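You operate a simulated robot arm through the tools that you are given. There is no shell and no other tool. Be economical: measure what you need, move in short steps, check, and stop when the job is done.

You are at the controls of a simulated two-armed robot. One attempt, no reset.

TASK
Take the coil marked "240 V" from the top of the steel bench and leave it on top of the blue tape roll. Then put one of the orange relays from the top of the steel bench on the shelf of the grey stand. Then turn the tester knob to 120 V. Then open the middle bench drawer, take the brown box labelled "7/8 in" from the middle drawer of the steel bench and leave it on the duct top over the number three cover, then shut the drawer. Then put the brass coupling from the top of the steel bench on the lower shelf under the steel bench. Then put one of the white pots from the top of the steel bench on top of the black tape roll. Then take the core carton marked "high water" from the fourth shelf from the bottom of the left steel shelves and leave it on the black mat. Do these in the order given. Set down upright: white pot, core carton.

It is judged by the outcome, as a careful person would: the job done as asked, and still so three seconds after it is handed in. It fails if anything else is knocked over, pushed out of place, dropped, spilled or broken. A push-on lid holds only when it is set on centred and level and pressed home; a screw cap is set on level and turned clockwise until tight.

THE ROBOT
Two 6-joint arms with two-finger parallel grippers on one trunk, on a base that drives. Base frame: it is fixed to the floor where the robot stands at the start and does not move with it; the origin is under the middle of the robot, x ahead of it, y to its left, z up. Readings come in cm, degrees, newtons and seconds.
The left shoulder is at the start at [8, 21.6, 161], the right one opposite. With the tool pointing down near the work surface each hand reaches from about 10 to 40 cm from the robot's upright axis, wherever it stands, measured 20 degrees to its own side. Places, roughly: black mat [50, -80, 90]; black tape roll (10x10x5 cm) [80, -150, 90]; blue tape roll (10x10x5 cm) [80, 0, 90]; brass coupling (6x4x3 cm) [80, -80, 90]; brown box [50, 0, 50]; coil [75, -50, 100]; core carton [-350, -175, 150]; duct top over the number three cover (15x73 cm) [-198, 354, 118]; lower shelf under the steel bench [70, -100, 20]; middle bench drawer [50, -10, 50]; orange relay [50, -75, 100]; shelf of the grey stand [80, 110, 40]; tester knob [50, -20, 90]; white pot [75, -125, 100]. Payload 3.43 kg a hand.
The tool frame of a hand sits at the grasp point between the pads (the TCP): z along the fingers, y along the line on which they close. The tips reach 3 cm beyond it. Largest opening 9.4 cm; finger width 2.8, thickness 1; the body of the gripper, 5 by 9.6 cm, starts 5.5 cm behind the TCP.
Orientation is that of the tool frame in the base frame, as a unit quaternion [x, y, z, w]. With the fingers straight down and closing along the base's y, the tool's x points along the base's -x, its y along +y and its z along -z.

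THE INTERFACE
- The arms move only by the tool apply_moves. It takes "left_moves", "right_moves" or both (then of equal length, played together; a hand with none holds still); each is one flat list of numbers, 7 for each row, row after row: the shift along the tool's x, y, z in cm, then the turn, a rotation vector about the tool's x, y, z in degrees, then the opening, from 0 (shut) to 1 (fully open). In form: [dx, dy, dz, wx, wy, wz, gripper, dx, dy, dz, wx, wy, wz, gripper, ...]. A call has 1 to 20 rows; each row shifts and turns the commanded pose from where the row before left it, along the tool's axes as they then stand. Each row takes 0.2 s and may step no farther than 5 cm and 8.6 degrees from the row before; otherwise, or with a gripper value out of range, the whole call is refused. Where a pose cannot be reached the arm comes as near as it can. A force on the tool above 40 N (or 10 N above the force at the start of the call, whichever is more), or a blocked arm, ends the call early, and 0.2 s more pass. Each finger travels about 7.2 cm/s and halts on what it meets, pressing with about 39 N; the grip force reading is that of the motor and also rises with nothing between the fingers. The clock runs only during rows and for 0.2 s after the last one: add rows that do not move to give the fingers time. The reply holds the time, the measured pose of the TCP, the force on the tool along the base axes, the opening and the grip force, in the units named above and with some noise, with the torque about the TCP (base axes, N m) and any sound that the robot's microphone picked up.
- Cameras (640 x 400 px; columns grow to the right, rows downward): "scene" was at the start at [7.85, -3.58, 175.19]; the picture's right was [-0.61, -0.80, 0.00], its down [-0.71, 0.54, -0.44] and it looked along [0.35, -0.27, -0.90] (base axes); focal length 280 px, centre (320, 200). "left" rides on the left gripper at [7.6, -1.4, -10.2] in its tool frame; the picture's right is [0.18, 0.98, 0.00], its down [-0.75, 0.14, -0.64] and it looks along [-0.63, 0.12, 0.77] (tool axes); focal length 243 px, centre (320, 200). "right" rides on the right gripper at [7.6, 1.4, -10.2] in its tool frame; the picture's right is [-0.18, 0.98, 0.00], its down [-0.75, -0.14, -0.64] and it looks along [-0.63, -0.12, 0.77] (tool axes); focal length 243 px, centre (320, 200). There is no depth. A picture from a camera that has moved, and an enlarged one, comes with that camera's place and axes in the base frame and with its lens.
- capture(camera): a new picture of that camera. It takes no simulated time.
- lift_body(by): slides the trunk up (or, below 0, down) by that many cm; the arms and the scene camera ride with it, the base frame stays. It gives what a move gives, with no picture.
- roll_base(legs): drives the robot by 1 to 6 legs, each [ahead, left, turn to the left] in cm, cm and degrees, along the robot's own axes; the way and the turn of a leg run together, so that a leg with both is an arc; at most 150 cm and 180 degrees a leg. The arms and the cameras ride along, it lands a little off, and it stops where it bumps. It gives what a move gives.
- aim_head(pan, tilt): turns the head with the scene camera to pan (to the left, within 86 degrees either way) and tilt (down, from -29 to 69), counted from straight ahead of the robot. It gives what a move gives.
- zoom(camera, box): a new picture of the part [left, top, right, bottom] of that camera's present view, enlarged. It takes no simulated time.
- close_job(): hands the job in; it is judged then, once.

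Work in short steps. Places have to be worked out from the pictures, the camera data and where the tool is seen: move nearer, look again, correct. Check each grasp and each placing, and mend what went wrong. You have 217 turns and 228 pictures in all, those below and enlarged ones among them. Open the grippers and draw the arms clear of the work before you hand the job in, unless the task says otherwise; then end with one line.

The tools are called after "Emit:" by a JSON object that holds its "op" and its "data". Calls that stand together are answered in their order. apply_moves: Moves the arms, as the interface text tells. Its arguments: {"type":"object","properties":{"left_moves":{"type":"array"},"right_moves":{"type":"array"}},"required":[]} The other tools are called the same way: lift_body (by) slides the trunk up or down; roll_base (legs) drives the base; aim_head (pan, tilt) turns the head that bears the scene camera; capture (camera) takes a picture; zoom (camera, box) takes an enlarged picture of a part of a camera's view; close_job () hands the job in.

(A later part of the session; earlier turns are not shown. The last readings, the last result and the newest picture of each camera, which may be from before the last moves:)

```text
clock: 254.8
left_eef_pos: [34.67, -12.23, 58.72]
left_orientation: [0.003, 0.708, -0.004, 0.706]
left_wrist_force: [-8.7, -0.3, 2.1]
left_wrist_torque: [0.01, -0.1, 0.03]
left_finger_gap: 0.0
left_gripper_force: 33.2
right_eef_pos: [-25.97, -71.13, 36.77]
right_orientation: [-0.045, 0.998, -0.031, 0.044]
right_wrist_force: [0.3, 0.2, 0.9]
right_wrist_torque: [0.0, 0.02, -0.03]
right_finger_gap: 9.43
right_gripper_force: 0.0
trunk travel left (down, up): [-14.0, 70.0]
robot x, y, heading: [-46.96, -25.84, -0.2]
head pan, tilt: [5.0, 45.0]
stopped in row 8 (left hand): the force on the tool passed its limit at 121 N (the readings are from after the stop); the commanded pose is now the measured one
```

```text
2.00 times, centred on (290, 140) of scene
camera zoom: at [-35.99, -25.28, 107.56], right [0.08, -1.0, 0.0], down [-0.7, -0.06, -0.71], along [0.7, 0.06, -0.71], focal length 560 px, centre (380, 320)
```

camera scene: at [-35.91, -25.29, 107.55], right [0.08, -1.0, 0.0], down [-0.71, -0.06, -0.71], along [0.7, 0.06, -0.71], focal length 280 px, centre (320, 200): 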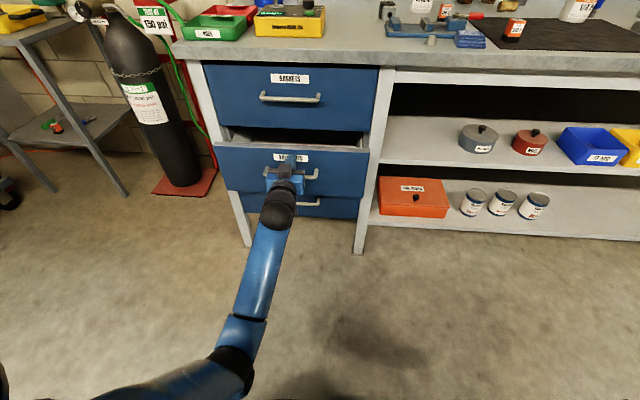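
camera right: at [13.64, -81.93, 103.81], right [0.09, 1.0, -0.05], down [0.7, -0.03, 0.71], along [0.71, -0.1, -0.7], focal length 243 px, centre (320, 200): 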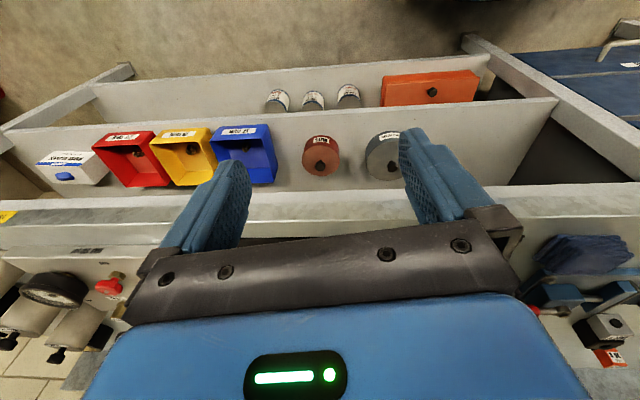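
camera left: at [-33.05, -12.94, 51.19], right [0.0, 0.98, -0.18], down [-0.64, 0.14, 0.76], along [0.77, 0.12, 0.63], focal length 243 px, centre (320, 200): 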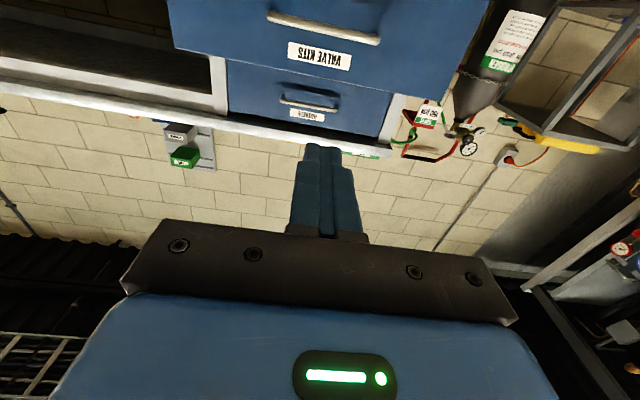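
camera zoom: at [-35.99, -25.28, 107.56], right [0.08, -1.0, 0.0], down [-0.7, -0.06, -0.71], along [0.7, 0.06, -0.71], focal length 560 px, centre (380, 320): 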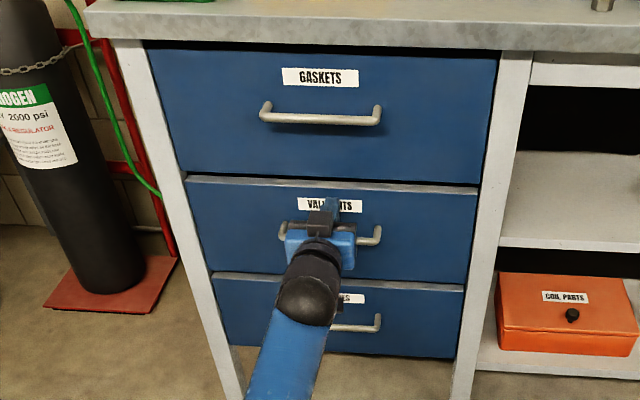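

The drawer is shut. Withdraw, raise, and re-pitch the left tool to 40° for the brass coupling.

Emit:
{"op": "roll_base", "data": {"legs": [[-25, 0, 0]]}}

Emit:
{"op": "lift_body", "data": {"by": 40}}

Emit:
{"op": "lift_body", "data": {"by": 29}}

Emit:
{"op": "apply_moves", "data": {"left_moves": [0, 0, -2, 0, 8.2, 0, 0.8, 0, 0, -2, 0, 8.2, 0, 0.8, 0, 0, -2, 0, 8.2, 0, 0.8, 0, 0, 0, 0, 8.2, 0, 0.8, 0, 0, 0, 0, 8.2, 0, 0.8, 0, 0, 0, 0, 8.2, 0, 0.8]}}

Emit:
{"op": "roll_base", "data": {"legs": [[0, -60, 0.2]]}}

Emit:
{"op": "aim_head", "data": {"pan": 0, "tilt": 45}}

Emit:
{"op": "capture", "data": {"camera": "scene"}}

```text
clock: 256.6
left_eef_pos: [9.61, -12.0, 58.76]
left_orientation: [0.002, 0.708, -0.003, 0.706]
left_wrist_force: [0.1, -1.0, 0.2]
left_wrist_torque: [-0.01, 0.03, -0.02]
left_finger_gap: 0.01
left_gripper_force: 32.9
right_eef_pos: [-50.91, -70.88, 36.88]
right_orientation: [-0.044, 0.998, -0.031, 0.045]
right_wrist_force: [-0.6, -0.8, 0.1]
right_wrist_torque: [0.01, 0.0, 0.01]
right_finger_gap: 9.42
right_gripper_force: 0.1
trunk travel left (down, up): [-14.0, 70.0]
robot x, y, heading: [-71.83, -26.09, -0.3]
head pan, tilt: [5.0, 45.0]
```

```text
clock: 260.5
left_eef_pos: [9.89, -11.92, 98.77]
left_orientation: [0.001, 0.709, -0.002, 0.705]
left_wrist_force: [-0.3, 0.0, 0.8]
left_wrist_torque: [-0.02, 0.01, 0.0]
left_finger_gap: 0.0
left_gripper_force: 33.2
right_eef_pos: [-50.81, -70.98, 76.78]
right_orientation: [-0.044, 0.998, -0.031, 0.044]
right_wrist_force: [1.2, 0.7, 0.4]
right_wrist_torque: [0.03, 0.0, -0.02]
right_finger_gap: 9.4
right_gripper_force: 0.0
trunk travel left (down, up): [-54.0, 30.0]
robot x, y, heading: [-71.66, -26.14, -0.1]
head pan, tilt: [5.0, 45.0]
```

```text
clock: 263.4
left_eef_pos: [9.57, -12.14, 127.67]
left_orientation: [0.001, 0.708, -0.002, 0.706]
left_wrist_force: [0.2, -0.4, 0.1]
left_wrist_torque: [0.01, -0.01, -0.01]
left_finger_gap: 0.03
left_gripper_force: 32.8
right_eef_pos: [-50.85, -70.93, 105.93]
right_orientation: [-0.045, 0.998, -0.031, 0.045]
right_wrist_force: [0.8, 0.0, 0.2]
right_wrist_torque: [-0.02, -0.01, -0.02]
right_finger_gap: 9.39
right_gripper_force: 0.0
trunk travel left (down, up): [-83.0, 1.0]
robot x, y, heading: [-71.75, -26.14, -0.1]
head pan, tilt: [5.0, 45.0]
```

```text
clock: 264.8
left_eef_pos: [3.83, -12.08, 128.51]
left_orientation: [0.004, 0.938, -0.001, 0.346]
left_wrist_force: [0.6, 0.4, 0.9]
left_wrist_torque: [-0.04, -0.02, -0.03]
left_finger_gap: 7.52
left_gripper_force: 0.1
right_eef_pos: [-50.78, -70.86, 105.75]
right_orientation: [-0.045, 0.998, -0.031, 0.044]
right_wrist_force: [-0.1, -0.8, 0.3]
right_wrist_torque: [0.0, 0.01, 0.0]
right_finger_gap: 9.42
right_gripper_force: 0.0
trunk travel left (down, up): [-83.0, 1.0]
robot x, y, heading: [-72.04, -26.05, -0.4]
head pan, tilt: [5.0, 45.0]
```

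```text
clock: 268.2
left_eef_pos: [3.49, -72.44, 128.46]
left_orientation: [0.005, 0.938, -0.003, 0.347]
left_wrist_force: [0.0, 0.3, 0.3]
left_wrist_torque: [-0.01, 0.02, -0.01]
left_finger_gap: 7.51
left_gripper_force: 0.0
right_eef_pos: [-51.48, -131.05, 105.98]
right_orientation: [-0.043, 0.998, -0.032, 0.045]
right_wrist_force: [-0.6, 0.6, -0.8]
right_wrist_torque: [0.01, -0.02, 0.01]
right_finger_gap: 9.38
right_gripper_force: 0.1
trunk travel left (down, up): [-83.0, 1.0]
robot x, y, heading: [-72.48, -86.44, -0.6]
head pan, tilt: [5.0, 45.0]
```

```text
clock: 268.9
left_eef_pos: [3.37, -72.51, 128.46]
left_orientation: [0.004, 0.938, -0.002, 0.347]
left_wrist_force: [0.6, 0.4, 0.1]
left_wrist_torque: [0.0, 0.0, -0.02]
left_finger_gap: 7.53
left_gripper_force: 0.1
right_eef_pos: [-51.42, -131.11, 105.84]
right_orientation: [-0.043, 0.998, -0.032, 0.044]
right_wrist_force: [0.4, 0.0, -1.2]
right_wrist_torque: [-0.02, 0.03, -0.01]
right_finger_gap: 9.4
right_gripper_force: 0.1
trunk travel left (down, up): [-83.0, 1.0]
robot x, y, heading: [-72.11, -86.27, -0.4]
head pan, tilt: [0.0, 45.0]
```

```text
117 pictures are left
camera scene: at [-61.34, -85.99, 176.56], right [-0.01, -1.0, 0.0], down [-0.71, 0.01, -0.71], along [0.71, -0.01, -0.71], focal length 280 px, centre (320, 200)
```

scene: 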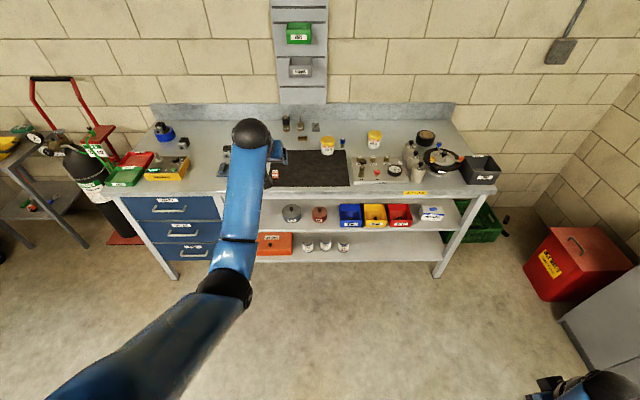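

Coupling ≈[78,-77.6]. Drive in over it.

Emit:
{"op": "roll_base", "data": {"legs": [[74, -5, 0.4]]}}

Emit:
{"op": "lift_body", "data": {"by": -26}}

Emit:
{"op": "capture", "data": {"camera": "left"}}

Emit:
{"op": "capture", "data": {"camera": "scene"}}

```text
clock: 272.9
left_eef_pos: [78.21, -76.59, 128.68]
left_orientation: [-0.003, 0.938, 0.002, 0.348]
left_wrist_force: [-0.4, 0.1, -0.4]
left_wrist_torque: [0.01, 0.0, 0.01]
left_finger_gap: 7.52
left_gripper_force: 0.0
right_eef_pos: [24.1, -136.09, 105.79]
right_orientation: [-0.05, 0.997, -0.031, 0.046]
right_wrist_force: [-0.1, 0.0, -0.6]
right_wrist_torque: [0.01, 0.01, 0.0]
right_finger_gap: 9.4
right_gripper_force: 0.1
trunk travel left (down, up): [-83.0, 1.0]
robot x, y, heading: [2.79, -91.49, 0.3]
head pan, tilt: [0.0, 45.0]
```

```text
clock: 275.6
left_eef_pos: [78.38, -76.66, 102.61]
left_orientation: [-0.002, 0.938, 0.0, 0.347]
left_wrist_force: [0.3, -0.1, 0.4]
left_wrist_torque: [0.0, -0.03, -0.01]
left_finger_gap: 7.52
left_gripper_force: 0.0
right_eef_pos: [24.35, -136.14, 79.86]
right_orientation: [-0.049, 0.997, -0.031, 0.044]
right_wrist_force: [-1.3, -0.4, 0.0]
right_wrist_torque: [-0.03, 0.0, 0.0]
right_finger_gap: 9.41
right_gripper_force: 0.0
trunk travel left (down, up): [-57.0, 27.0]
robot x, y, heading: [2.64, -91.3, 0.3]
head pan, tilt: [0.0, 45.0]
```

```text
116 pictures are left
camera left: at [66.0, -78.12, 105.3], right [-0.14, 0.98, -0.12], down [0.15, 0.14, 0.98], along [0.98, 0.12, -0.17], focal length 243 px, centre (320, 200)
```

left: 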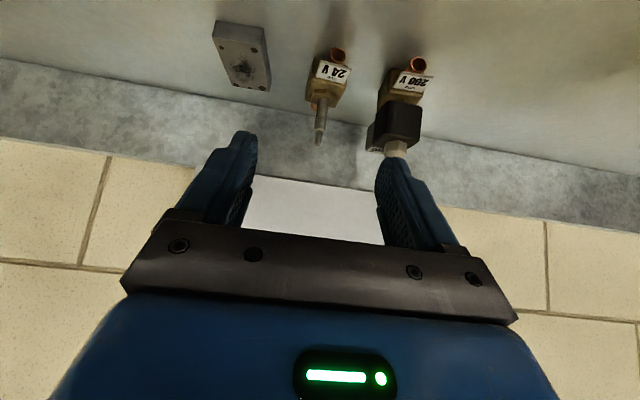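

```text
115 pictures are left
camera scene: at [13.8, -91.17, 150.56], right [0.01, -1.0, 0.0], down [-0.71, 0.0, -0.71], along [0.71, 0.0, -0.71], focal length 280 px, centre (320, 200)
```

scene: 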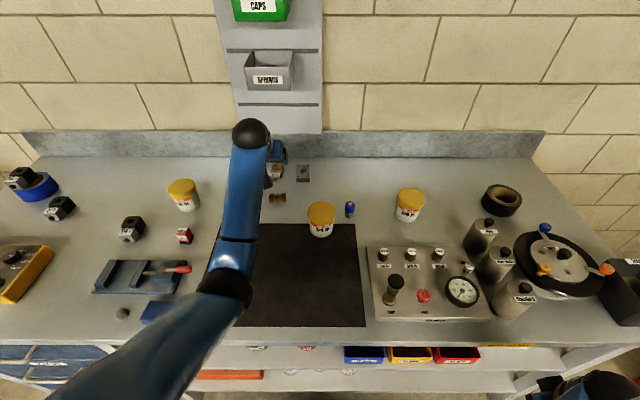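

Coupling ≈[78,-77.7]; the valves behind it stay clear. Open full, centre and lower 9 cm.

Emit:
{"op": "apply_moves", "data": {"left_moves": [0, -1, 0, 0, 0, 0, 1, 0, 0, 0, 0, 0, 0, 1]}}

Emit:
{"op": "lift_body", "data": {"by": -8}}

Emit:
{"op": "capture", "data": {"camera": "left"}}

Emit:
{"op": "zoom", "data": {"camera": "scene", "box": [200, 120, 360, 220]}}

```text
clock: 276.2
left_eef_pos: [78.19, -77.56, 102.54]
left_orientation: [-0.003, 0.938, 0.001, 0.346]
left_wrist_force: [-0.3, 0.1, 0.9]
left_wrist_torque: [0.0, 0.0, 0.01]
left_finger_gap: 9.37
left_gripper_force: 0.0
right_eef_pos: [24.29, -136.06, 79.78]
right_orientation: [-0.05, 0.997, -0.031, 0.044]
right_wrist_force: [-0.5, 0.0, 0.7]
right_wrist_torque: [-0.03, -0.02, 0.0]
right_finger_gap: 9.38
right_gripper_force: 0.0
trunk travel left (down, up): [-57.0, 27.0]
robot x, y, heading: [2.32, -91.37, 0.3]
head pan, tilt: [0.0, 45.0]
```

```text
clock: 277.4
left_eef_pos: [78.34, -77.65, 94.56]
left_orientation: [-0.003, 0.938, 0.001, 0.347]
left_wrist_force: [0.3, -0.1, -0.1]
left_wrist_torque: [-0.03, 0.0, 0.0]
left_finger_gap: 9.38
left_gripper_force: 0.1
right_eef_pos: [24.21, -136.11, 71.93]
right_orientation: [-0.05, 0.997, -0.031, 0.045]
right_wrist_force: [0.4, -1.2, -0.1]
right_wrist_torque: [0.01, -0.01, 0.01]
right_finger_gap: 9.42
right_gripper_force: 0.0
trunk travel left (down, up): [-49.0, 35.0]
robot x, y, heading: [3.12, -91.38, 0.4]
head pan, tilt: [0.0, 45.0]
```

```text
114 pictures are left
camera left: at [65.99, -79.04, 97.29], right [-0.14, 0.98, -0.12], down [0.15, 0.14, 0.98], along [0.98, 0.12, -0.17], focal length 243 px, centre (320, 200)
```

left: 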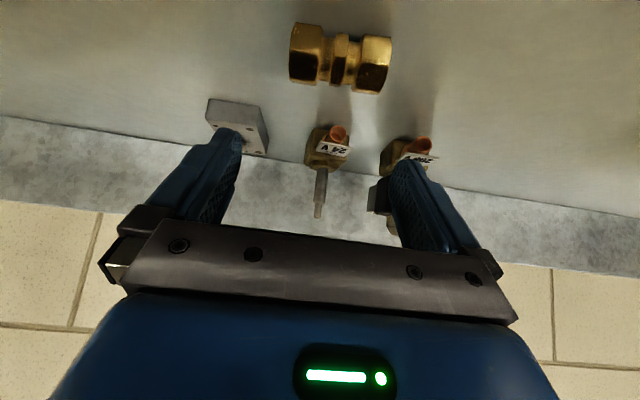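

```text
4.00 times, centred on (280, 170) of scene
camera zoom: at [13.79, -91.16, 142.56], right [0.01, -1.0, 0.0], down [-0.71, 0.0, -0.71], along [0.71, 0.0, -0.71], focal length 1121 px, centre (480, 320)
```

zoom: 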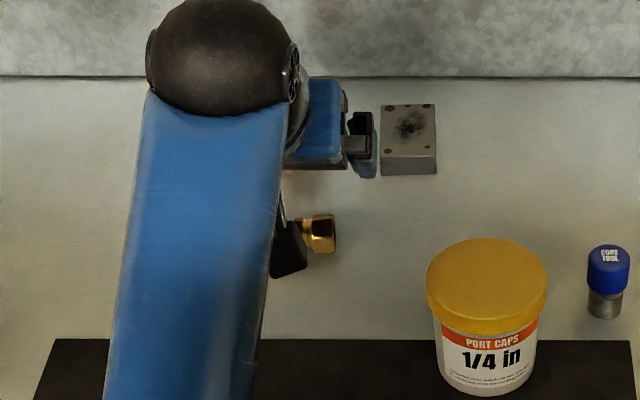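

Coupling is centred on the fingers. Lower straight down to it and close.

Emit:
{"op": "apply_moves", "data": {"left_moves": [1.06, 0, 1.07, 0, 0, 0, 0.88, 1.06, 0, 1.07, 0, 0, 0, 0.88, 1.06, 0, 1.07, 0, 0, 0, 0.88, 1.06, 0, 1.07, 0, 0, 0, 0.88, 0, 0, 0, 0, 0, 0, 0.5, 0, 0, 0, 0, 0, 0, 0.3, 0, 0, 0, 0, 0, 0, 0.3, 0, 0, 0, 0, 0, 0, 0.3]}}

Emit:
{"op": "capture", "data": {"camera": "left"}}

```text
clock: 279.4
left_eef_pos: [79.05, -77.61, 92.2]
left_orientation: [-0.004, 0.927, -0.002, 0.374]
left_wrist_force: [1.1, -0.6, 0.1]
left_wrist_torque: [0.02, -0.01, -0.02]
left_finger_gap: 2.81
left_gripper_force: 0.0
right_eef_pos: [24.25, -136.23, 71.6]
right_orientation: [-0.049, 0.997, -0.03, 0.047]
right_wrist_force: [-0.1, 0.0, -0.3]
right_wrist_torque: [0.0, 0.01, 0.02]
right_finger_gap: 9.37
right_gripper_force: 0.1
trunk travel left (down, up): [-49.0, 35.0]
robot x, y, heading: [3.25, -91.33, 0.2]
head pan, tilt: [0.0, 45.0]
stopped in row 8 (left hand): the arm was blocked; the commanded pose is now the measured one
```

```text
112 pictures are left
camera left: at [66.57, -79.08, 94.19], right [-0.14, 0.98, -0.13], down [0.1, 0.15, 0.98], along [0.99, 0.12, -0.12], focal length 243 px, centre (320, 200)
```

left: 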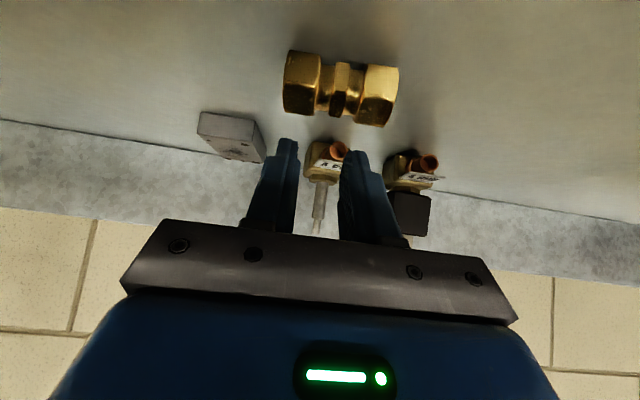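

The arm was blocked — probably the low elbow over the bench. Check the scene before moving.

Emit:
{"op": "aim_head", "data": {"pan": 10, "tilt": 60}}

Emit:
{"op": "capture", "data": {"camera": "scene"}}

```text
clock: 280.1
left_eef_pos: [79.03, -77.54, 91.92]
left_orientation: [-0.004, 0.929, -0.002, 0.37]
left_wrist_force: [-0.1, -0.4, 0.8]
left_wrist_torque: [-0.03, -0.02, -0.04]
left_finger_gap: 2.8
left_gripper_force: 0.0
right_eef_pos: [24.35, -136.24, 71.82]
right_orientation: [-0.05, 0.997, -0.03, 0.044]
right_wrist_force: [-0.1, 0.2, -0.1]
right_wrist_torque: [-0.01, 0.0, 0.01]
right_finger_gap: 9.41
right_gripper_force: 0.1
trunk travel left (down, up): [-49.0, 35.0]
robot x, y, heading: [2.79, -91.6, 0.5]
head pan, tilt: [10.0, 60.0]
```

```text
111 pictures are left
camera scene: at [12.26, -90.17, 140.61], right [0.18, -0.98, 0.0], down [-0.85, -0.15, -0.5], along [0.49, 0.09, -0.87], focal length 280 px, centre (320, 200)
```

scene: 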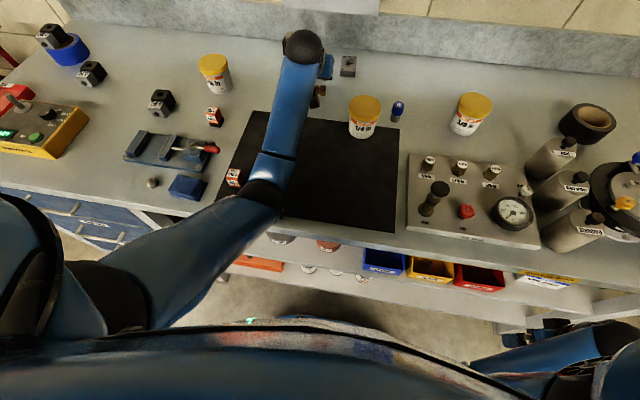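

The elbow ball is low over the front of the mat. Raise the trunk 9 cm and use the arm to reach down instead.

Emit:
{"op": "lift_body", "data": {"by": 9}}

Emit:
{"op": "apply_moves", "data": {"left_moves": [0, 0, 0, 0, 3.4, 0, 0.88, 0, 0, 0, 0, 0, 0, 0.88]}}

Emit:
{"op": "capture", "data": {"camera": "scene"}}

Emit:
{"op": "capture", "data": {"camera": "left"}}

```text
clock: 281.4
left_eef_pos: [78.93, -77.61, 100.26]
left_orientation: [-0.003, 0.93, -0.003, 0.367]
left_wrist_force: [0.3, 0.3, -0.3]
left_wrist_torque: [0.01, 0.01, -0.01]
left_finger_gap: 2.81
left_gripper_force: 0.1
right_eef_pos: [24.37, -136.09, 80.81]
right_orientation: [-0.05, 0.997, -0.031, 0.044]
right_wrist_force: [0.1, -0.7, -0.5]
right_wrist_torque: [0.0, 0.01, -0.01]
right_finger_gap: 9.37
right_gripper_force: 0.1
trunk travel left (down, up): [-58.0, 26.0]
robot x, y, heading: [2.99, -91.35, 0.5]
head pan, tilt: [10.0, 60.0]
```

```text
clock: 282.0
left_eef_pos: [78.92, -77.52, 100.24]
left_orientation: [-0.003, 0.941, -0.002, 0.338]
left_wrist_force: [-0.4, -0.1, 0.0]
left_wrist_torque: [-0.04, 0.0, 0.01]
left_finger_gap: 8.27
left_gripper_force: 0.1
right_eef_pos: [24.42, -136.08, 80.76]
right_orientation: [-0.05, 0.997, -0.031, 0.044]
right_wrist_force: [-0.4, 0.3, 0.3]
right_wrist_torque: [-0.03, -0.01, 0.01]
right_finger_gap: 9.39
right_gripper_force: 0.1
trunk travel left (down, up): [-58.0, 26.0]
robot x, y, heading: [2.76, -91.21, 0.4]
head pan, tilt: [10.0, 60.0]
```

```text
110 pictures are left
camera scene: at [12.31, -89.98, 149.61], right [0.18, -0.98, 0.0], down [-0.85, -0.15, -0.5], along [0.49, 0.09, -0.87], focal length 280 px, centre (320, 200)
```

scene: 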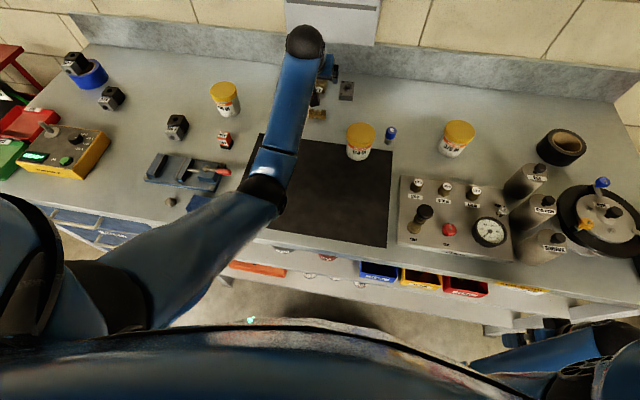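

```text
109 pictures are left
camera left: at [66.69, -78.99, 103.21], right [-0.15, 0.98, -0.12], down [0.17, 0.15, 0.97], along [0.97, 0.12, -0.19], focal length 243 px, centre (320, 200)
```

left: 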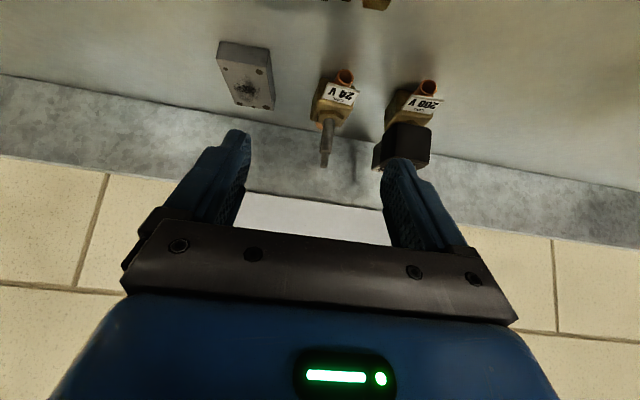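

Back the base 4 cm so the arm is straighter (elbow higher), then reach down with the arm.

Emit:
{"op": "roll_base", "data": {"legs": [[-4, 0, 0]]}}

Emit:
{"op": "apply_moves", "data": {"left_moves": [0.57, 0, 2.21, 0, 0, 0, 0.88, 0.57, 0, 2.21, 0, 0, 0, 0.88, 0.57, 0, 2.21, 0, 0, 0, 0.88, 0, 0, 0, 0, 0, 0, 0.88]}}

Emit:
{"op": "capture", "data": {"camera": "left"}}

Emit:
{"op": "capture", "data": {"camera": "scene"}}

```text
clock: 282.9
left_eef_pos: [75.5, -77.57, 99.83]
left_orientation: [-0.003, 0.942, -0.003, 0.336]
left_wrist_force: [0.5, -0.5, -0.4]
left_wrist_torque: [0.0, 0.01, -0.01]
left_finger_gap: 8.28
left_gripper_force: 0.1
right_eef_pos: [20.77, -136.12, 80.78]
right_orientation: [-0.051, 0.997, -0.031, 0.041]
right_wrist_force: [0.8, 0.6, -0.4]
right_wrist_torque: [0.0, 0.05, 0.01]
right_finger_gap: 9.41
right_gripper_force: 0.1
trunk travel left (down, up): [-58.0, 26.0]
robot x, y, heading: [-1.37, -91.63, 0.3]
head pan, tilt: [10.0, 60.0]
```

```text
clock: 283.9
left_eef_pos: [77.91, -77.44, 94.0]
left_orientation: [-0.004, 0.941, -0.002, 0.338]
left_wrist_force: [0.8, 0.1, 0.6]
left_wrist_torque: [0.01, -0.01, -0.02]
left_finger_gap: 8.27
left_gripper_force: 0.1
right_eef_pos: [20.38, -136.08, 80.83]
right_orientation: [-0.05, 0.997, -0.031, 0.044]
right_wrist_force: [-0.5, 0.1, 0.1]
right_wrist_torque: [-0.05, 0.05, 0.01]
right_finger_gap: 9.39
right_gripper_force: 0.1
trunk travel left (down, up): [-58.0, 26.0]
robot x, y, heading: [-1.41, -91.21, 0.4]
head pan, tilt: [10.0, 60.0]
```

```text
108 pictures are left
camera left: at [65.59, -78.93, 96.88], right [-0.15, 0.98, -0.12], down [0.17, 0.15, 0.97], along [0.97, 0.12, -0.19], focal length 243 px, centre (320, 200)
```

left: 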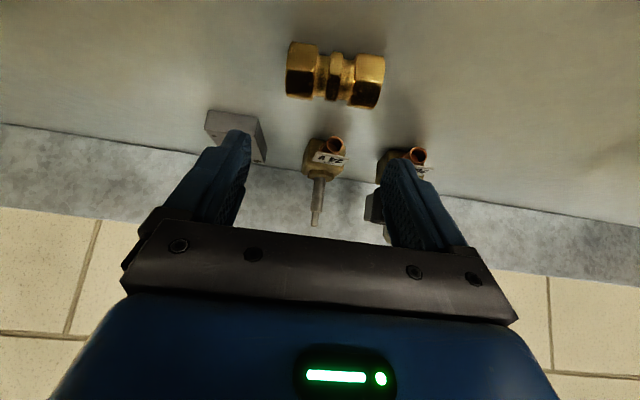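

```text
107 pictures are left
camera scene: at [8.36, -90.01, 149.61], right [0.18, -0.98, 0.0], down [-0.85, -0.15, -0.5], along [0.49, 0.09, -0.87], focal length 280 px, centre (320, 200)
```

scene: 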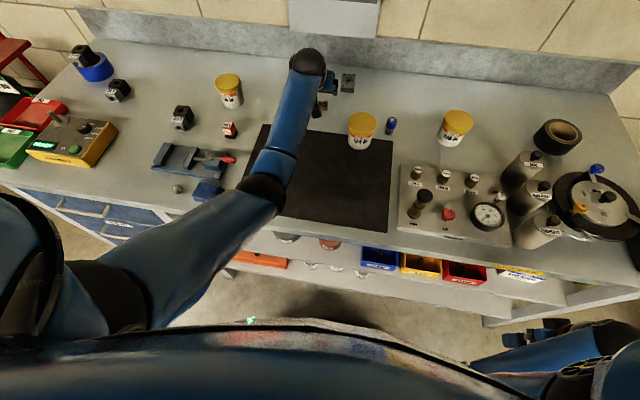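

Coupling aligned. Descend 5.5 cm and close.

Emit:
{"op": "apply_moves", "data": {"left_moves": [0.9, 0, 1.07, 0, 0, 0, 0.85, 0.9, 0, 1.07, 0, 0, 0, 0.85, 0.9, 0, 1.07, 0, 0, 0, 0.85, 0.85, 0, 1.0, 0, 0, 0, 0.85, 0, 0, 0, 0, 0, 0, 0.5, 0, 0, 0, 0, 0, 0, 0.3, 0, 0, 0, 0, 0, 0, 0.3, 0, 0, 0, 0, 0, 0, 0.3]}}

Emit:
{"op": "capture", "data": {"camera": "left"}}

```text
clock: 285.7
left_eef_pos: [77.64, -77.52, 89.27]
left_orientation: [-0.004, 0.938, -0.002, 0.345]
left_wrist_force: [-1.1, 8.1, 29.9]
left_wrist_torque: [1.19, -0.23, 0.27]
left_finger_gap: 5.54
left_gripper_force: 39.1
right_eef_pos: [20.09, -136.07, 80.95]
right_orientation: [-0.05, 0.997, -0.032, 0.047]
right_wrist_force: [-0.2, -0.2, -0.4]
right_wrist_torque: [0.02, -0.02, -0.03]
right_finger_gap: 9.41
right_gripper_force: 0.1
trunk travel left (down, up): [-58.0, 26.0]
robot x, y, heading: [-1.03, -91.34, 0.0]
head pan, tilt: [10.0, 60.0]
```

```text
106 pictures are left
camera left: at [65.35, -79.0, 92.03], right [-0.15, 0.98, -0.13], down [0.16, 0.15, 0.98], along [0.98, 0.12, -0.18], focal length 243 px, centre (320, 200)
```

left: 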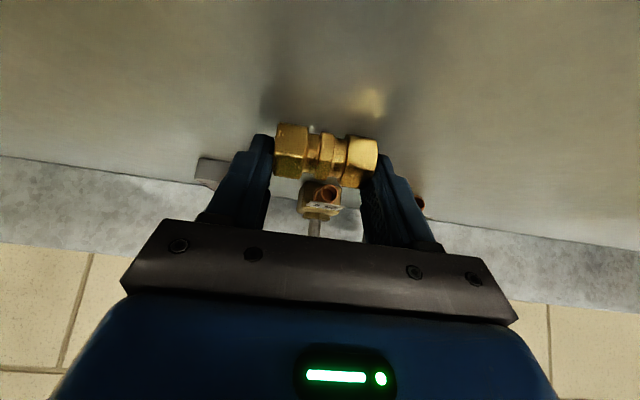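

Coupling gripped. Lift, back off and inspect the lower shelf.

Emit:
{"op": "lift_body", "data": {"by": 25}}

Emit:
{"op": "roll_base", "data": {"legs": [[-60, -30, 0]]}}

Emit:
{"op": "lift_body", "data": {"by": -40}}

Emit:
{"op": "lift_body", "data": {"by": -30}}

Emit:
{"op": "aim_head", "data": {"pan": 0, "tilt": 35}}

Emit:
{"op": "capture", "data": {"camera": "scene"}}

Emit:
{"op": "capture", "data": {"camera": "left"}}

```text
clock: 288.2
left_eef_pos: [77.86, -77.46, 113.44]
left_orientation: [-0.004, 0.941, -0.002, 0.337]
left_wrist_force: [0.3, -0.1, -1.3]
left_wrist_torque: [0.03, 0.02, -0.01]
left_finger_gap: 5.55
left_gripper_force: 38.6
right_eef_pos: [20.38, -136.03, 105.82]
right_orientation: [-0.05, 0.997, -0.031, 0.045]
right_wrist_force: [0.3, -0.6, -0.6]
right_wrist_torque: [-0.02, 0.02, 0.05]
right_finger_gap: 9.39
right_gripper_force: 0.1
trunk travel left (down, up): [-83.0, 1.0]
robot x, y, heading: [-0.98, -91.86, 0.3]
head pan, tilt: [10.0, 60.0]
```

```text
clock: 292.0
left_eef_pos: [17.42, -106.29, 113.23]
left_orientation: [-0.011, 0.941, 0.001, 0.338]
left_wrist_force: [-0.9, 0.5, -0.8]
left_wrist_torque: [-0.02, 0.01, -0.01]
left_finger_gap: 5.51
left_gripper_force: 38.5
right_eef_pos: [-39.2, -165.65, 105.85]
right_orientation: [-0.057, 0.997, -0.032, 0.044]
right_wrist_force: [0.3, 0.7, 0.3]
right_wrist_torque: [0.02, 0.03, -0.03]
right_finger_gap: 9.39
right_gripper_force: 0.1
trunk travel left (down, up): [-83.0, 1.0]
robot x, y, heading: [-61.48, -121.39, 1.0]
head pan, tilt: [10.0, 60.0]
```

```text
clock: 295.8
left_eef_pos: [17.25, -106.3, 73.48]
left_orientation: [-0.01, 0.941, 0.0, 0.34]
left_wrist_force: [0.0, 0.7, -1.1]
left_wrist_torque: [-0.03, 0.01, 0.04]
left_finger_gap: 5.53
left_gripper_force: 38.9
right_eef_pos: [-39.36, -165.78, 65.97]
right_orientation: [-0.057, 0.997, -0.031, 0.044]
right_wrist_force: [0.2, 0.0, -0.2]
right_wrist_torque: [0.01, -0.03, 0.04]
right_finger_gap: 9.42
right_gripper_force: 0.0
trunk travel left (down, up): [-43.0, 41.0]
robot x, y, heading: [-61.55, -121.26, 1.1]
head pan, tilt: [10.0, 60.0]
```

```text
clock: 298.8
left_eef_pos: [17.31, -106.37, 43.49]
left_orientation: [-0.01, 0.941, 0.0, 0.339]
left_wrist_force: [0.4, 0.9, -0.9]
left_wrist_torque: [-0.01, -0.04, 0.0]
left_finger_gap: 5.54
left_gripper_force: 39.0
right_eef_pos: [-39.45, -165.72, 35.82]
right_orientation: [-0.057, 0.997, -0.03, 0.044]
right_wrist_force: [0.1, 0.2, -0.3]
right_wrist_torque: [-0.01, -0.02, -0.02]
right_finger_gap: 9.4
right_gripper_force: 0.0
trunk travel left (down, up): [-13.0, 71.0]
robot x, y, heading: [-61.4, -121.55, 0.9]
head pan, tilt: [10.0, 60.0]
```

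```text
clock: 299.7
left_eef_pos: [17.33, -106.38, 43.36]
left_orientation: [-0.01, 0.941, 0.0, 0.338]
left_wrist_force: [-0.1, -0.2, -0.8]
left_wrist_torque: [0.0, -0.02, 0.03]
left_finger_gap: 5.52
left_gripper_force: 39.6
right_eef_pos: [-39.33, -165.86, 35.83]
right_orientation: [-0.056, 0.997, -0.031, 0.045]
right_wrist_force: [-0.2, 0.3, 0.7]
right_wrist_torque: [-0.01, 0.03, 0.02]
right_finger_gap: 9.4
right_gripper_force: 0.1
trunk travel left (down, up): [-13.0, 71.0]
robot x, y, heading: [-61.1, -121.2, 1.1]
head pan, tilt: [0.0, 35.0]
```

```text
105 pictures are left
camera scene: at [-49.77, -120.92, 108.03], right [0.02, -1.0, 0.0], down [-0.57, -0.01, -0.82], along [0.82, 0.02, -0.57], focal length 280 px, centre (320, 200)
```

scene: 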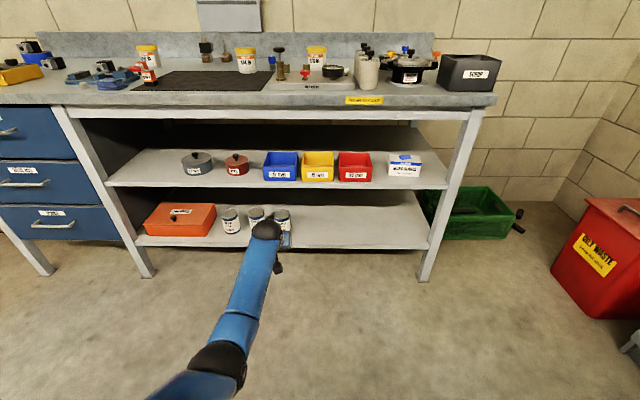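

```text
104 pictures are left
camera left: at [5.03, -107.97, 46.4], right [-0.16, 0.98, -0.12], down [0.17, 0.15, 0.97], along [0.97, 0.14, -0.19], focal length 243 px, centre (320, 200)
```

left: 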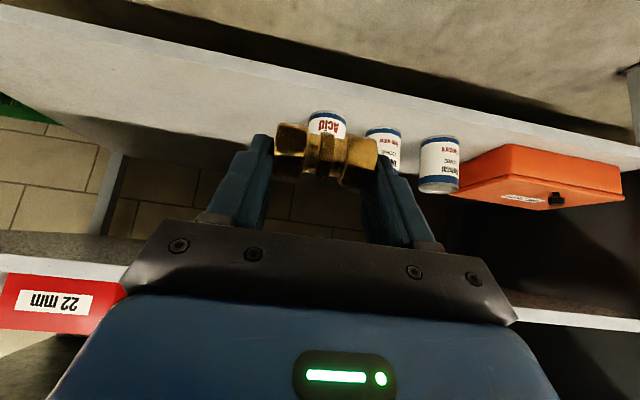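

Lower shelf: z≈21.5, front edge x≈40; the area right of the cans (y<-112) is free. Drive right 24, lower 10.

Emit:
{"op": "roll_base", "data": {"legs": [[0, -23, -1]]}}

Emit:
{"op": "lift_body", "data": {"by": -10}}

Emit:
{"op": "capture", "data": {"camera": "scene"}}

Emit:
{"op": "capture", "data": {"camera": "left"}}

```text
clock: 301.4
left_eef_pos: [17.74, -130.61, 43.42]
left_orientation: [-0.002, 0.941, -0.002, 0.338]
left_wrist_force: [-0.7, -0.6, -0.9]
left_wrist_torque: [-0.02, 0.04, -0.02]
left_finger_gap: 5.54
left_gripper_force: 39.3
right_eef_pos: [-39.96, -188.99, 35.76]
right_orientation: [-0.048, 0.997, -0.031, 0.045]
right_wrist_force: [0.0, 0.7, 0.5]
right_wrist_torque: [0.02, -0.02, -0.01]
right_finger_gap: 9.39
right_gripper_force: 0.0
trunk travel left (down, up): [-13.0, 71.0]
robot x, y, heading: [-61.46, -144.0, -0.1]
head pan, tilt: [0.0, 35.0]
```

```text
clock: 302.7
left_eef_pos: [17.83, -130.62, 33.41]
left_orientation: [-0.002, 0.941, -0.002, 0.34]
left_wrist_force: [0.4, 0.1, -1.0]
left_wrist_torque: [0.01, -0.04, -0.01]
left_finger_gap: 5.54
left_gripper_force: 38.9
right_eef_pos: [-40.14, -188.9, 25.92]
right_orientation: [-0.048, 0.997, -0.031, 0.045]
right_wrist_force: [0.2, 0.7, -0.4]
right_wrist_torque: [-0.01, 0.04, 0.02]
right_finger_gap: 9.39
right_gripper_force: 0.1
trunk travel left (down, up): [-3.0, 81.0]
robot x, y, heading: [-61.31, -144.05, 0.3]
head pan, tilt: [0.0, 35.0]
```

```text
103 pictures are left
camera scene: at [-49.57, -143.93, 98.04], right [0.0, -1.0, 0.0], down [-0.57, 0.0, -0.82], along [0.82, 0.0, -0.57], focal length 280 px, centre (320, 200)
```

scene: 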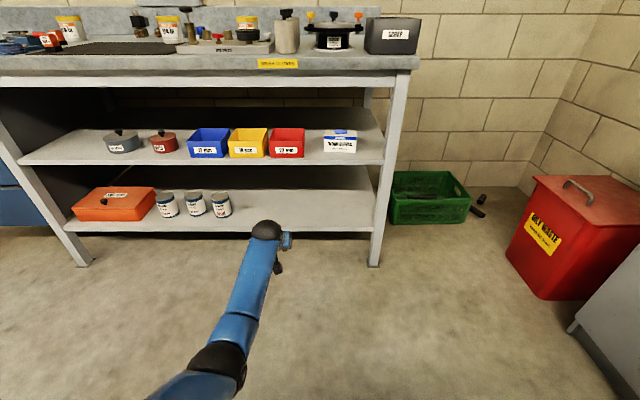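

```text
102 pictures are left
camera left: at [5.47, -131.97, 36.42], right [-0.14, 0.98, -0.12], down [0.17, 0.15, 0.97], along [0.97, 0.12, -0.19], focal length 243 px, centre (320, 200)
```

left: 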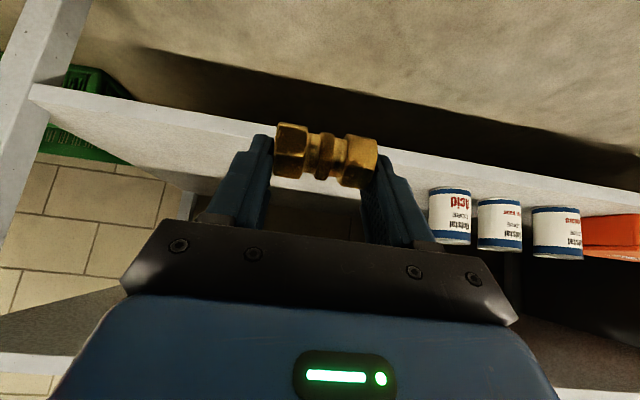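

Drive forward 28 so the coupling is ~6 cm inside the shelf edge.

Emit:
{"op": "roll_base", "data": {"legs": [[28, 0, 0]]}}

Emit:
{"op": "capture", "data": {"camera": "left"}}

Emit:
{"op": "capture", "data": {"camera": "scene"}}

```text
clock: 304.7
left_eef_pos: [45.49, -131.04, 33.4]
left_orientation: [0.001, 0.941, -0.004, 0.337]
left_wrist_force: [0.7, 0.1, -0.8]
left_wrist_torque: [-0.01, 0.01, -0.03]
left_finger_gap: 5.54
left_gripper_force: 39.0
right_eef_pos: [-12.55, -189.09, 25.87]
right_orientation: [-0.046, 0.997, -0.031, 0.045]
right_wrist_force: [0.3, -0.8, -0.9]
right_wrist_torque: [0.04, -0.03, 0.01]
right_finger_gap: 9.38
right_gripper_force: 0.1
trunk travel left (down, up): [-3.0, 81.0]
robot x, y, heading: [-33.68, -144.01, -0.4]
head pan, tilt: [0.0, 35.0]
```

```text
101 pictures are left
camera left: at [33.17, -132.38, 36.37], right [-0.14, 0.98, -0.12], down [0.17, 0.15, 0.97], along [0.98, 0.11, -0.19], focal length 243 px, centre (320, 200)
```

left: 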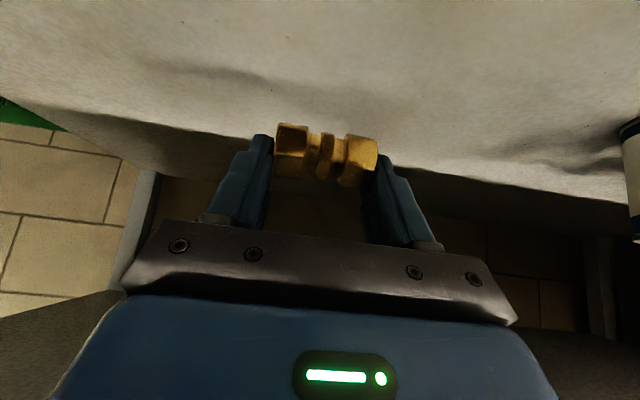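

```text
100 pictures are left
camera scene: at [-21.9, -144.05, 98.03], right [0.0, -1.0, 0.0], down [-0.57, 0.0, -0.82], along [0.82, 0.0, -0.57], focal length 280 px, centre (320, 200)
```

scene: 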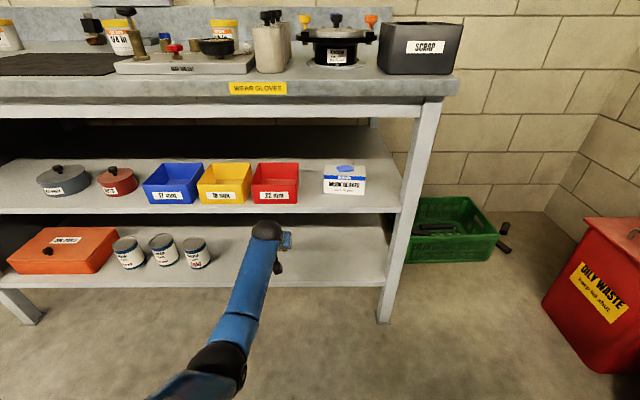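

Lower the coupling: 7 cm, then small steps to contact.

Emit:
{"op": "apply_moves", "data": {"left_moves": [0.95, 0, 1.16, 0, 0, 0, 0.3, 0.95, 0, 1.16, 0, 0, 0, 0.3, 0.95, 0, 1.16, 0, 0, 0, 0.3, 0.95, 0, 1.16, 0, 0, 0, 0.3, 0.64, 0, 0.77, 0, 0, 0, 0.3, 0.32, 0, 0.39, 0, 0, 0, 0.3, 0.25, 0, 0.31, 0, 0, 0, 0.3, 0.25, 0, 0.31, 0, 0, 0, 0.3, 0, 0, 0, 0, 0, 0, 0.3]}}

Emit:
{"op": "capture", "data": {"camera": "left"}}

```text
clock: 306.7
left_eef_pos: [46.14, -131.25, 26.13]
left_orientation: [0.001, 0.937, -0.004, 0.35]
left_wrist_force: [4.2, 0.3, 11.5]
left_wrist_torque: [0.26, -0.12, -0.07]
left_finger_gap: 5.52
left_gripper_force: 38.4
right_eef_pos: [-12.55, -189.08, 25.85]
right_orientation: [-0.046, 0.997, -0.032, 0.046]
right_wrist_force: [0.2, 0.2, -0.9]
right_wrist_torque: [0.02, 0.01, 0.01]
right_finger_gap: 9.38
right_gripper_force: 0.1
trunk travel left (down, up): [-3.0, 81.0]
robot x, y, heading: [-33.5, -144.37, -0.4]
head pan, tilt: [0.0, 35.0]
stopped in row 9 (left hand): the force on the tool passed its limit at 40 N (the readings are from after the stop); the commanded pose is now the measured one
```

```text
99 pictures are left
camera left: at [33.68, -132.49, 28.87], right [-0.13, 0.98, -0.13], down [0.15, 0.15, 0.98], along [0.98, 0.11, -0.17], focal length 243 px, centre (320, 200)
```

left: 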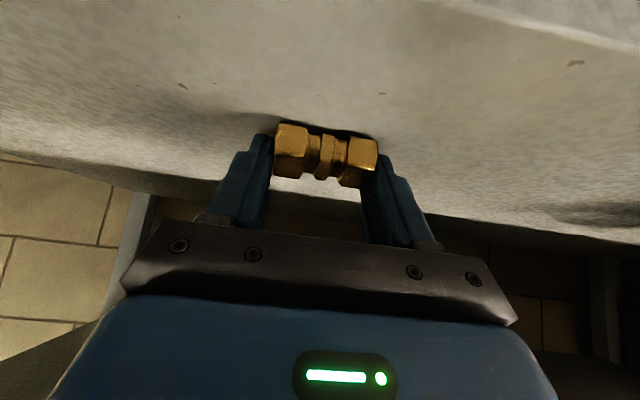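

Contact with the shelf. Release and withdraw along the fingers.

Emit:
{"op": "apply_moves", "data": {"left_moves": [0, 0, 0, 0, 0, 0, 0.6, 0, 0, 0, 0, 0, 0, 0.8, 0, 0, 0, 0, 0, 0, 0.8, 0, 0, -1, 0, 0, 0, 0.8, 0, 0, -2, 0, 0, 0, 0.8, 0, 0, -3, 0, 0, 0, 0.8, 0, 0, -3, 0, 0, 0, 0.8]}}

Emit:
{"op": "capture", "data": {"camera": "left"}}

```text
clock: 308.3
left_eef_pos: [39.94, -130.85, 32.77]
left_orientation: [0.001, 0.939, -0.003, 0.344]
left_wrist_force: [-0.7, -0.2, -0.3]
left_wrist_torque: [-0.03, 0.0, 0.01]
left_finger_gap: 7.54
left_gripper_force: 0.0
right_eef_pos: [-12.61, -189.13, 25.87]
right_orientation: [-0.045, 0.997, -0.032, 0.044]
right_wrist_force: [0.3, -0.4, 0.2]
right_wrist_torque: [0.02, 0.0, 0.02]
right_finger_gap: 9.38
right_gripper_force: 0.1
trunk travel left (down, up): [-3.0, 81.0]
robot x, y, heading: [-33.66, -143.94, -0.3]
head pan, tilt: [0.0, 35.0]
```

```text
98 pictures are left
camera left: at [27.61, -132.24, 35.64], right [-0.14, 0.98, -0.12], down [0.16, 0.15, 0.98], along [0.98, 0.11, -0.18], focal length 243 px, centre (320, 200)
```

left: 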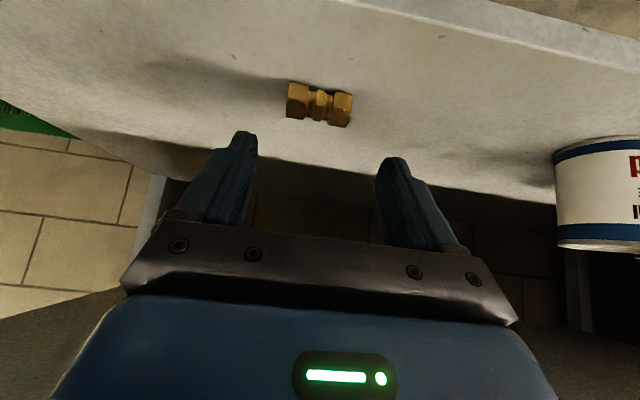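

The coupling is on the lower shelf. Back off, raise, and look at the pots and the black roll while I test rolling the left wrist 180° (camera on top) for a side grasp of a pot below its lid.

Emit:
{"op": "roll_base", "data": {"legs": [[-30, 0, 0.3]]}}

Emit:
{"op": "lift_body", "data": {"by": 40}}

Emit:
{"op": "lift_body", "data": {"by": 30}}

Emit:
{"op": "apply_moves", "data": {"left_moves": [0, 0, 0, 0, 0, 8.5, 0.9, 0, 0, 0, 0, 0, 8.5, 0.9, 0, 0, 0, 0, 0, 8.5, 0.9, 0, 0, 0, 0, 0, 8.5, 0.9, 0, 0, 0, 0, 0, 8.5, 0.9, 0, 0, 0, 0, 0, 8.5, 0.9, 0, 0, 0, 0, 0, 8.5, 0.9, 0, 0, 0, 0, 0, 8.5, 0.9, 0, 0, 0, 0, 0, 8.5, 0.9, 0, 0, 0, 0, 0, 8.5, 0.9, 0, 0, 0, 0, 0, 8.5, 0.9, 0, 0, 0, 0, 0, 8.5, 0.9]}}

Emit:
{"op": "capture", "data": {"camera": "scene"}}

```text
clock: 310.3
left_eef_pos: [10.63, -130.21, 32.83]
left_orientation: [-0.003, 0.939, -0.002, 0.344]
left_wrist_force: [-0.3, 1.0, 0.3]
left_wrist_torque: [-0.02, -0.01, 0.0]
left_finger_gap: 7.51
left_gripper_force: 0.0
right_eef_pos: [-41.4, -188.91, 25.73]
right_orientation: [-0.05, 0.997, -0.031, 0.044]
right_wrist_force: [0.1, -0.4, -1.1]
right_wrist_torque: [0.0, -0.04, 0.02]
right_finger_gap: 9.41
right_gripper_force: 0.1
trunk travel left (down, up): [-3.0, 81.0]
robot x, y, heading: [-62.98, -144.24, 0.2]
head pan, tilt: [0.0, 35.0]
```

```text
clock: 314.1
left_eef_pos: [10.64, -130.24, 72.75]
left_orientation: [-0.004, 0.939, -0.002, 0.344]
left_wrist_force: [-0.4, -0.8, 0.8]
left_wrist_torque: [-0.03, -0.02, 0.01]
left_finger_gap: 7.52
left_gripper_force: 0.0
right_eef_pos: [-41.38, -188.95, 65.81]
right_orientation: [-0.049, 0.997, -0.031, 0.045]
right_wrist_force: [-0.7, -0.5, 0.0]
right_wrist_torque: [0.02, -0.03, 0.0]
right_finger_gap: 9.39
right_gripper_force: 0.1
trunk travel left (down, up): [-43.0, 41.0]
robot x, y, heading: [-63.06, -144.1, 0.3]
head pan, tilt: [0.0, 35.0]
```

```text
clock: 317.1
left_eef_pos: [10.6, -130.24, 102.87]
left_orientation: [-0.004, 0.939, -0.003, 0.345]
left_wrist_force: [-0.3, -0.2, 0.0]
left_wrist_torque: [0.01, 0.0, 0.01]
left_finger_gap: 7.53
left_gripper_force: 0.1
right_eef_pos: [-41.37, -188.95, 95.79]
right_orientation: [-0.049, 0.997, -0.031, 0.045]
right_wrist_force: [-0.9, 0.0, 0.3]
right_wrist_torque: [-0.02, 0.02, 0.02]
right_finger_gap: 9.4
right_gripper_force: 0.0
trunk travel left (down, up): [-73.0, 11.0]
robot x, y, heading: [-63.15, -144.11, 0.3]
head pan, tilt: [0.0, 35.0]
```

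```text
clock: 319.7
left_eef_pos: [10.66, -130.33, 102.83]
left_orientation: [0.728, 0.593, 0.267, 0.218]
left_wrist_force: [0.4, 0.0, -0.1]
left_wrist_torque: [0.02, 0.01, 0.0]
left_finger_gap: 8.46
left_gripper_force: 0.1
right_eef_pos: [-41.47, -188.89, 95.95]
right_orientation: [-0.05, 0.997, -0.031, 0.043]
right_wrist_force: [-0.1, 0.3, -0.4]
right_wrist_torque: [0.03, -0.01, 0.03]
right_finger_gap: 9.38
right_gripper_force: 0.0
trunk travel left (down, up): [-73.0, 11.0]
robot x, y, heading: [-62.78, -144.09, 0.4]
head pan, tilt: [0.0, 35.0]
```

```text
97 pictures are left
camera scene: at [-51.21, -143.95, 168.04], right [0.0, -1.0, 0.0], down [-0.57, 0.0, -0.82], along [0.82, 0.0, -0.57], focal length 280 px, centre (320, 200)
```

scene: 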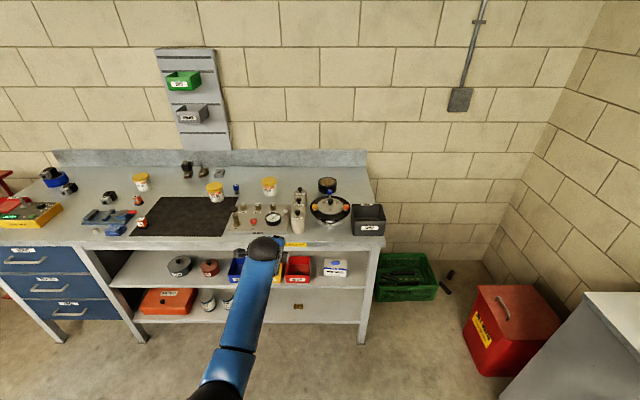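

Roll works so far. Continue to 180°, then pitch toward horizontal with the camera on top.

Emit:
{"op": "apply_moves", "data": {"left_moves": [0, 0, 0, 0, 0, 8.5, 0.9, 0, 0, 0, 0, 0, 8.5, 0.9, 0, 0, 0, 0, 0, 8.5, 0.9, 0, 0, 0, 0, 0, 8.5, 0.9, 0, 0, 0, 0, 0, 8.5, 0.9, 0, 0, 0, 0, 0, 8.5, 0.9, 0, 0, 0, 0, 0, 8.5, 0.9, 0, 0, 0, 0, 0, 8.5, 0.9, 0, 0, 0, 0, 0, 8.5, 0.9, 0, 0, 0, 0, 0, 1.5, 0.9]}}

Emit:
{"op": "apply_moves", "data": {"left_moves": [0, 0, 0, 0, 8, 0, 0.9, 0, 0, 0, 0, 8, 0, 0.9, 0, 0, 0, 0, 8, 0, 0.9, 0, 0, 0, 0, 8, 0, 0.9, 0, 0, 0, 0, 8, 0, 0.9, 0, 0, 0, 0, 8, 0, 0.9]}}

Emit:
{"op": "capture", "data": {"camera": "left"}}

Emit:
{"op": "zoom", "data": {"camera": "scene", "box": [180, 150, 400, 260]}}

```text
clock: 321.9
left_eef_pos: [10.6, -130.24, 102.89]
left_orientation: [0.939, 0.002, 0.344, 0.002]
left_wrist_force: [1.0, -0.2, 0.2]
left_wrist_torque: [-0.01, -0.01, 0.0]
left_finger_gap: 8.46
left_gripper_force: 0.2
right_eef_pos: [-41.36, -188.87, 95.98]
right_orientation: [-0.05, 0.997, -0.031, 0.044]
right_wrist_force: [-0.7, -0.4, 0.5]
right_wrist_torque: [-0.02, -0.02, 0.04]
right_finger_gap: 9.37
right_gripper_force: 0.0
trunk travel left (down, up): [-73.0, 11.0]
robot x, y, heading: [-62.83, -144.24, 0.3]
head pan, tilt: [0.0, 35.0]
```

```text
clock: 323.3
left_eef_pos: [10.63, -130.01, 102.96]
left_orientation: [0.727, 0.007, 0.687, -0.002]
left_wrist_force: [-0.3, 0.6, 0.1]
left_wrist_torque: [0.01, 0.0, -0.02]
left_finger_gap: 8.46
left_gripper_force: 0.1
right_eef_pos: [-41.35, -188.93, 95.83]
right_orientation: [-0.05, 0.997, -0.031, 0.044]
right_wrist_force: [-0.7, -0.6, -1.3]
right_wrist_torque: [0.02, -0.01, -0.02]
right_finger_gap: 9.42
right_gripper_force: 0.0
trunk travel left (down, up): [-73.0, 11.0]
robot x, y, heading: [-63.07, -144.28, 0.3]
head pan, tilt: [0.0, 35.0]
```

```text
96 pictures are left
camera left: at [0.94, -128.73, 110.97], right [0.02, -0.98, 0.19], down [-0.68, -0.15, -0.71], along [0.73, -0.12, -0.67], focal length 243 px, centre (320, 200)
```

left: 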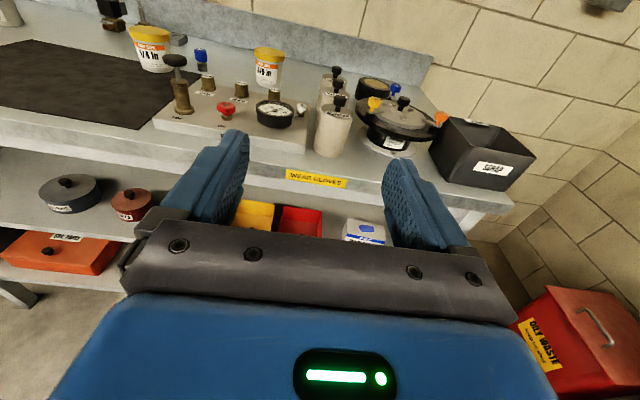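

```text
2.91 times, centred on (290, 205) of scene
camera zoom: at [-51.19, -143.94, 168.04], right [0.0, -1.0, 0.0], down [-0.57, 0.0, -0.82], along [0.82, 0.0, -0.57], focal length 815 px, centre (407, 186)
```

zoom: 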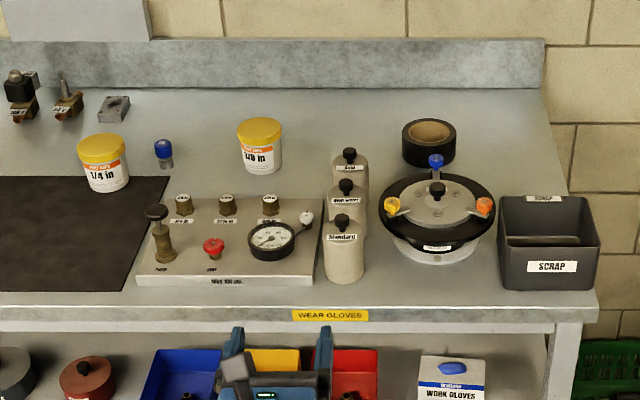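

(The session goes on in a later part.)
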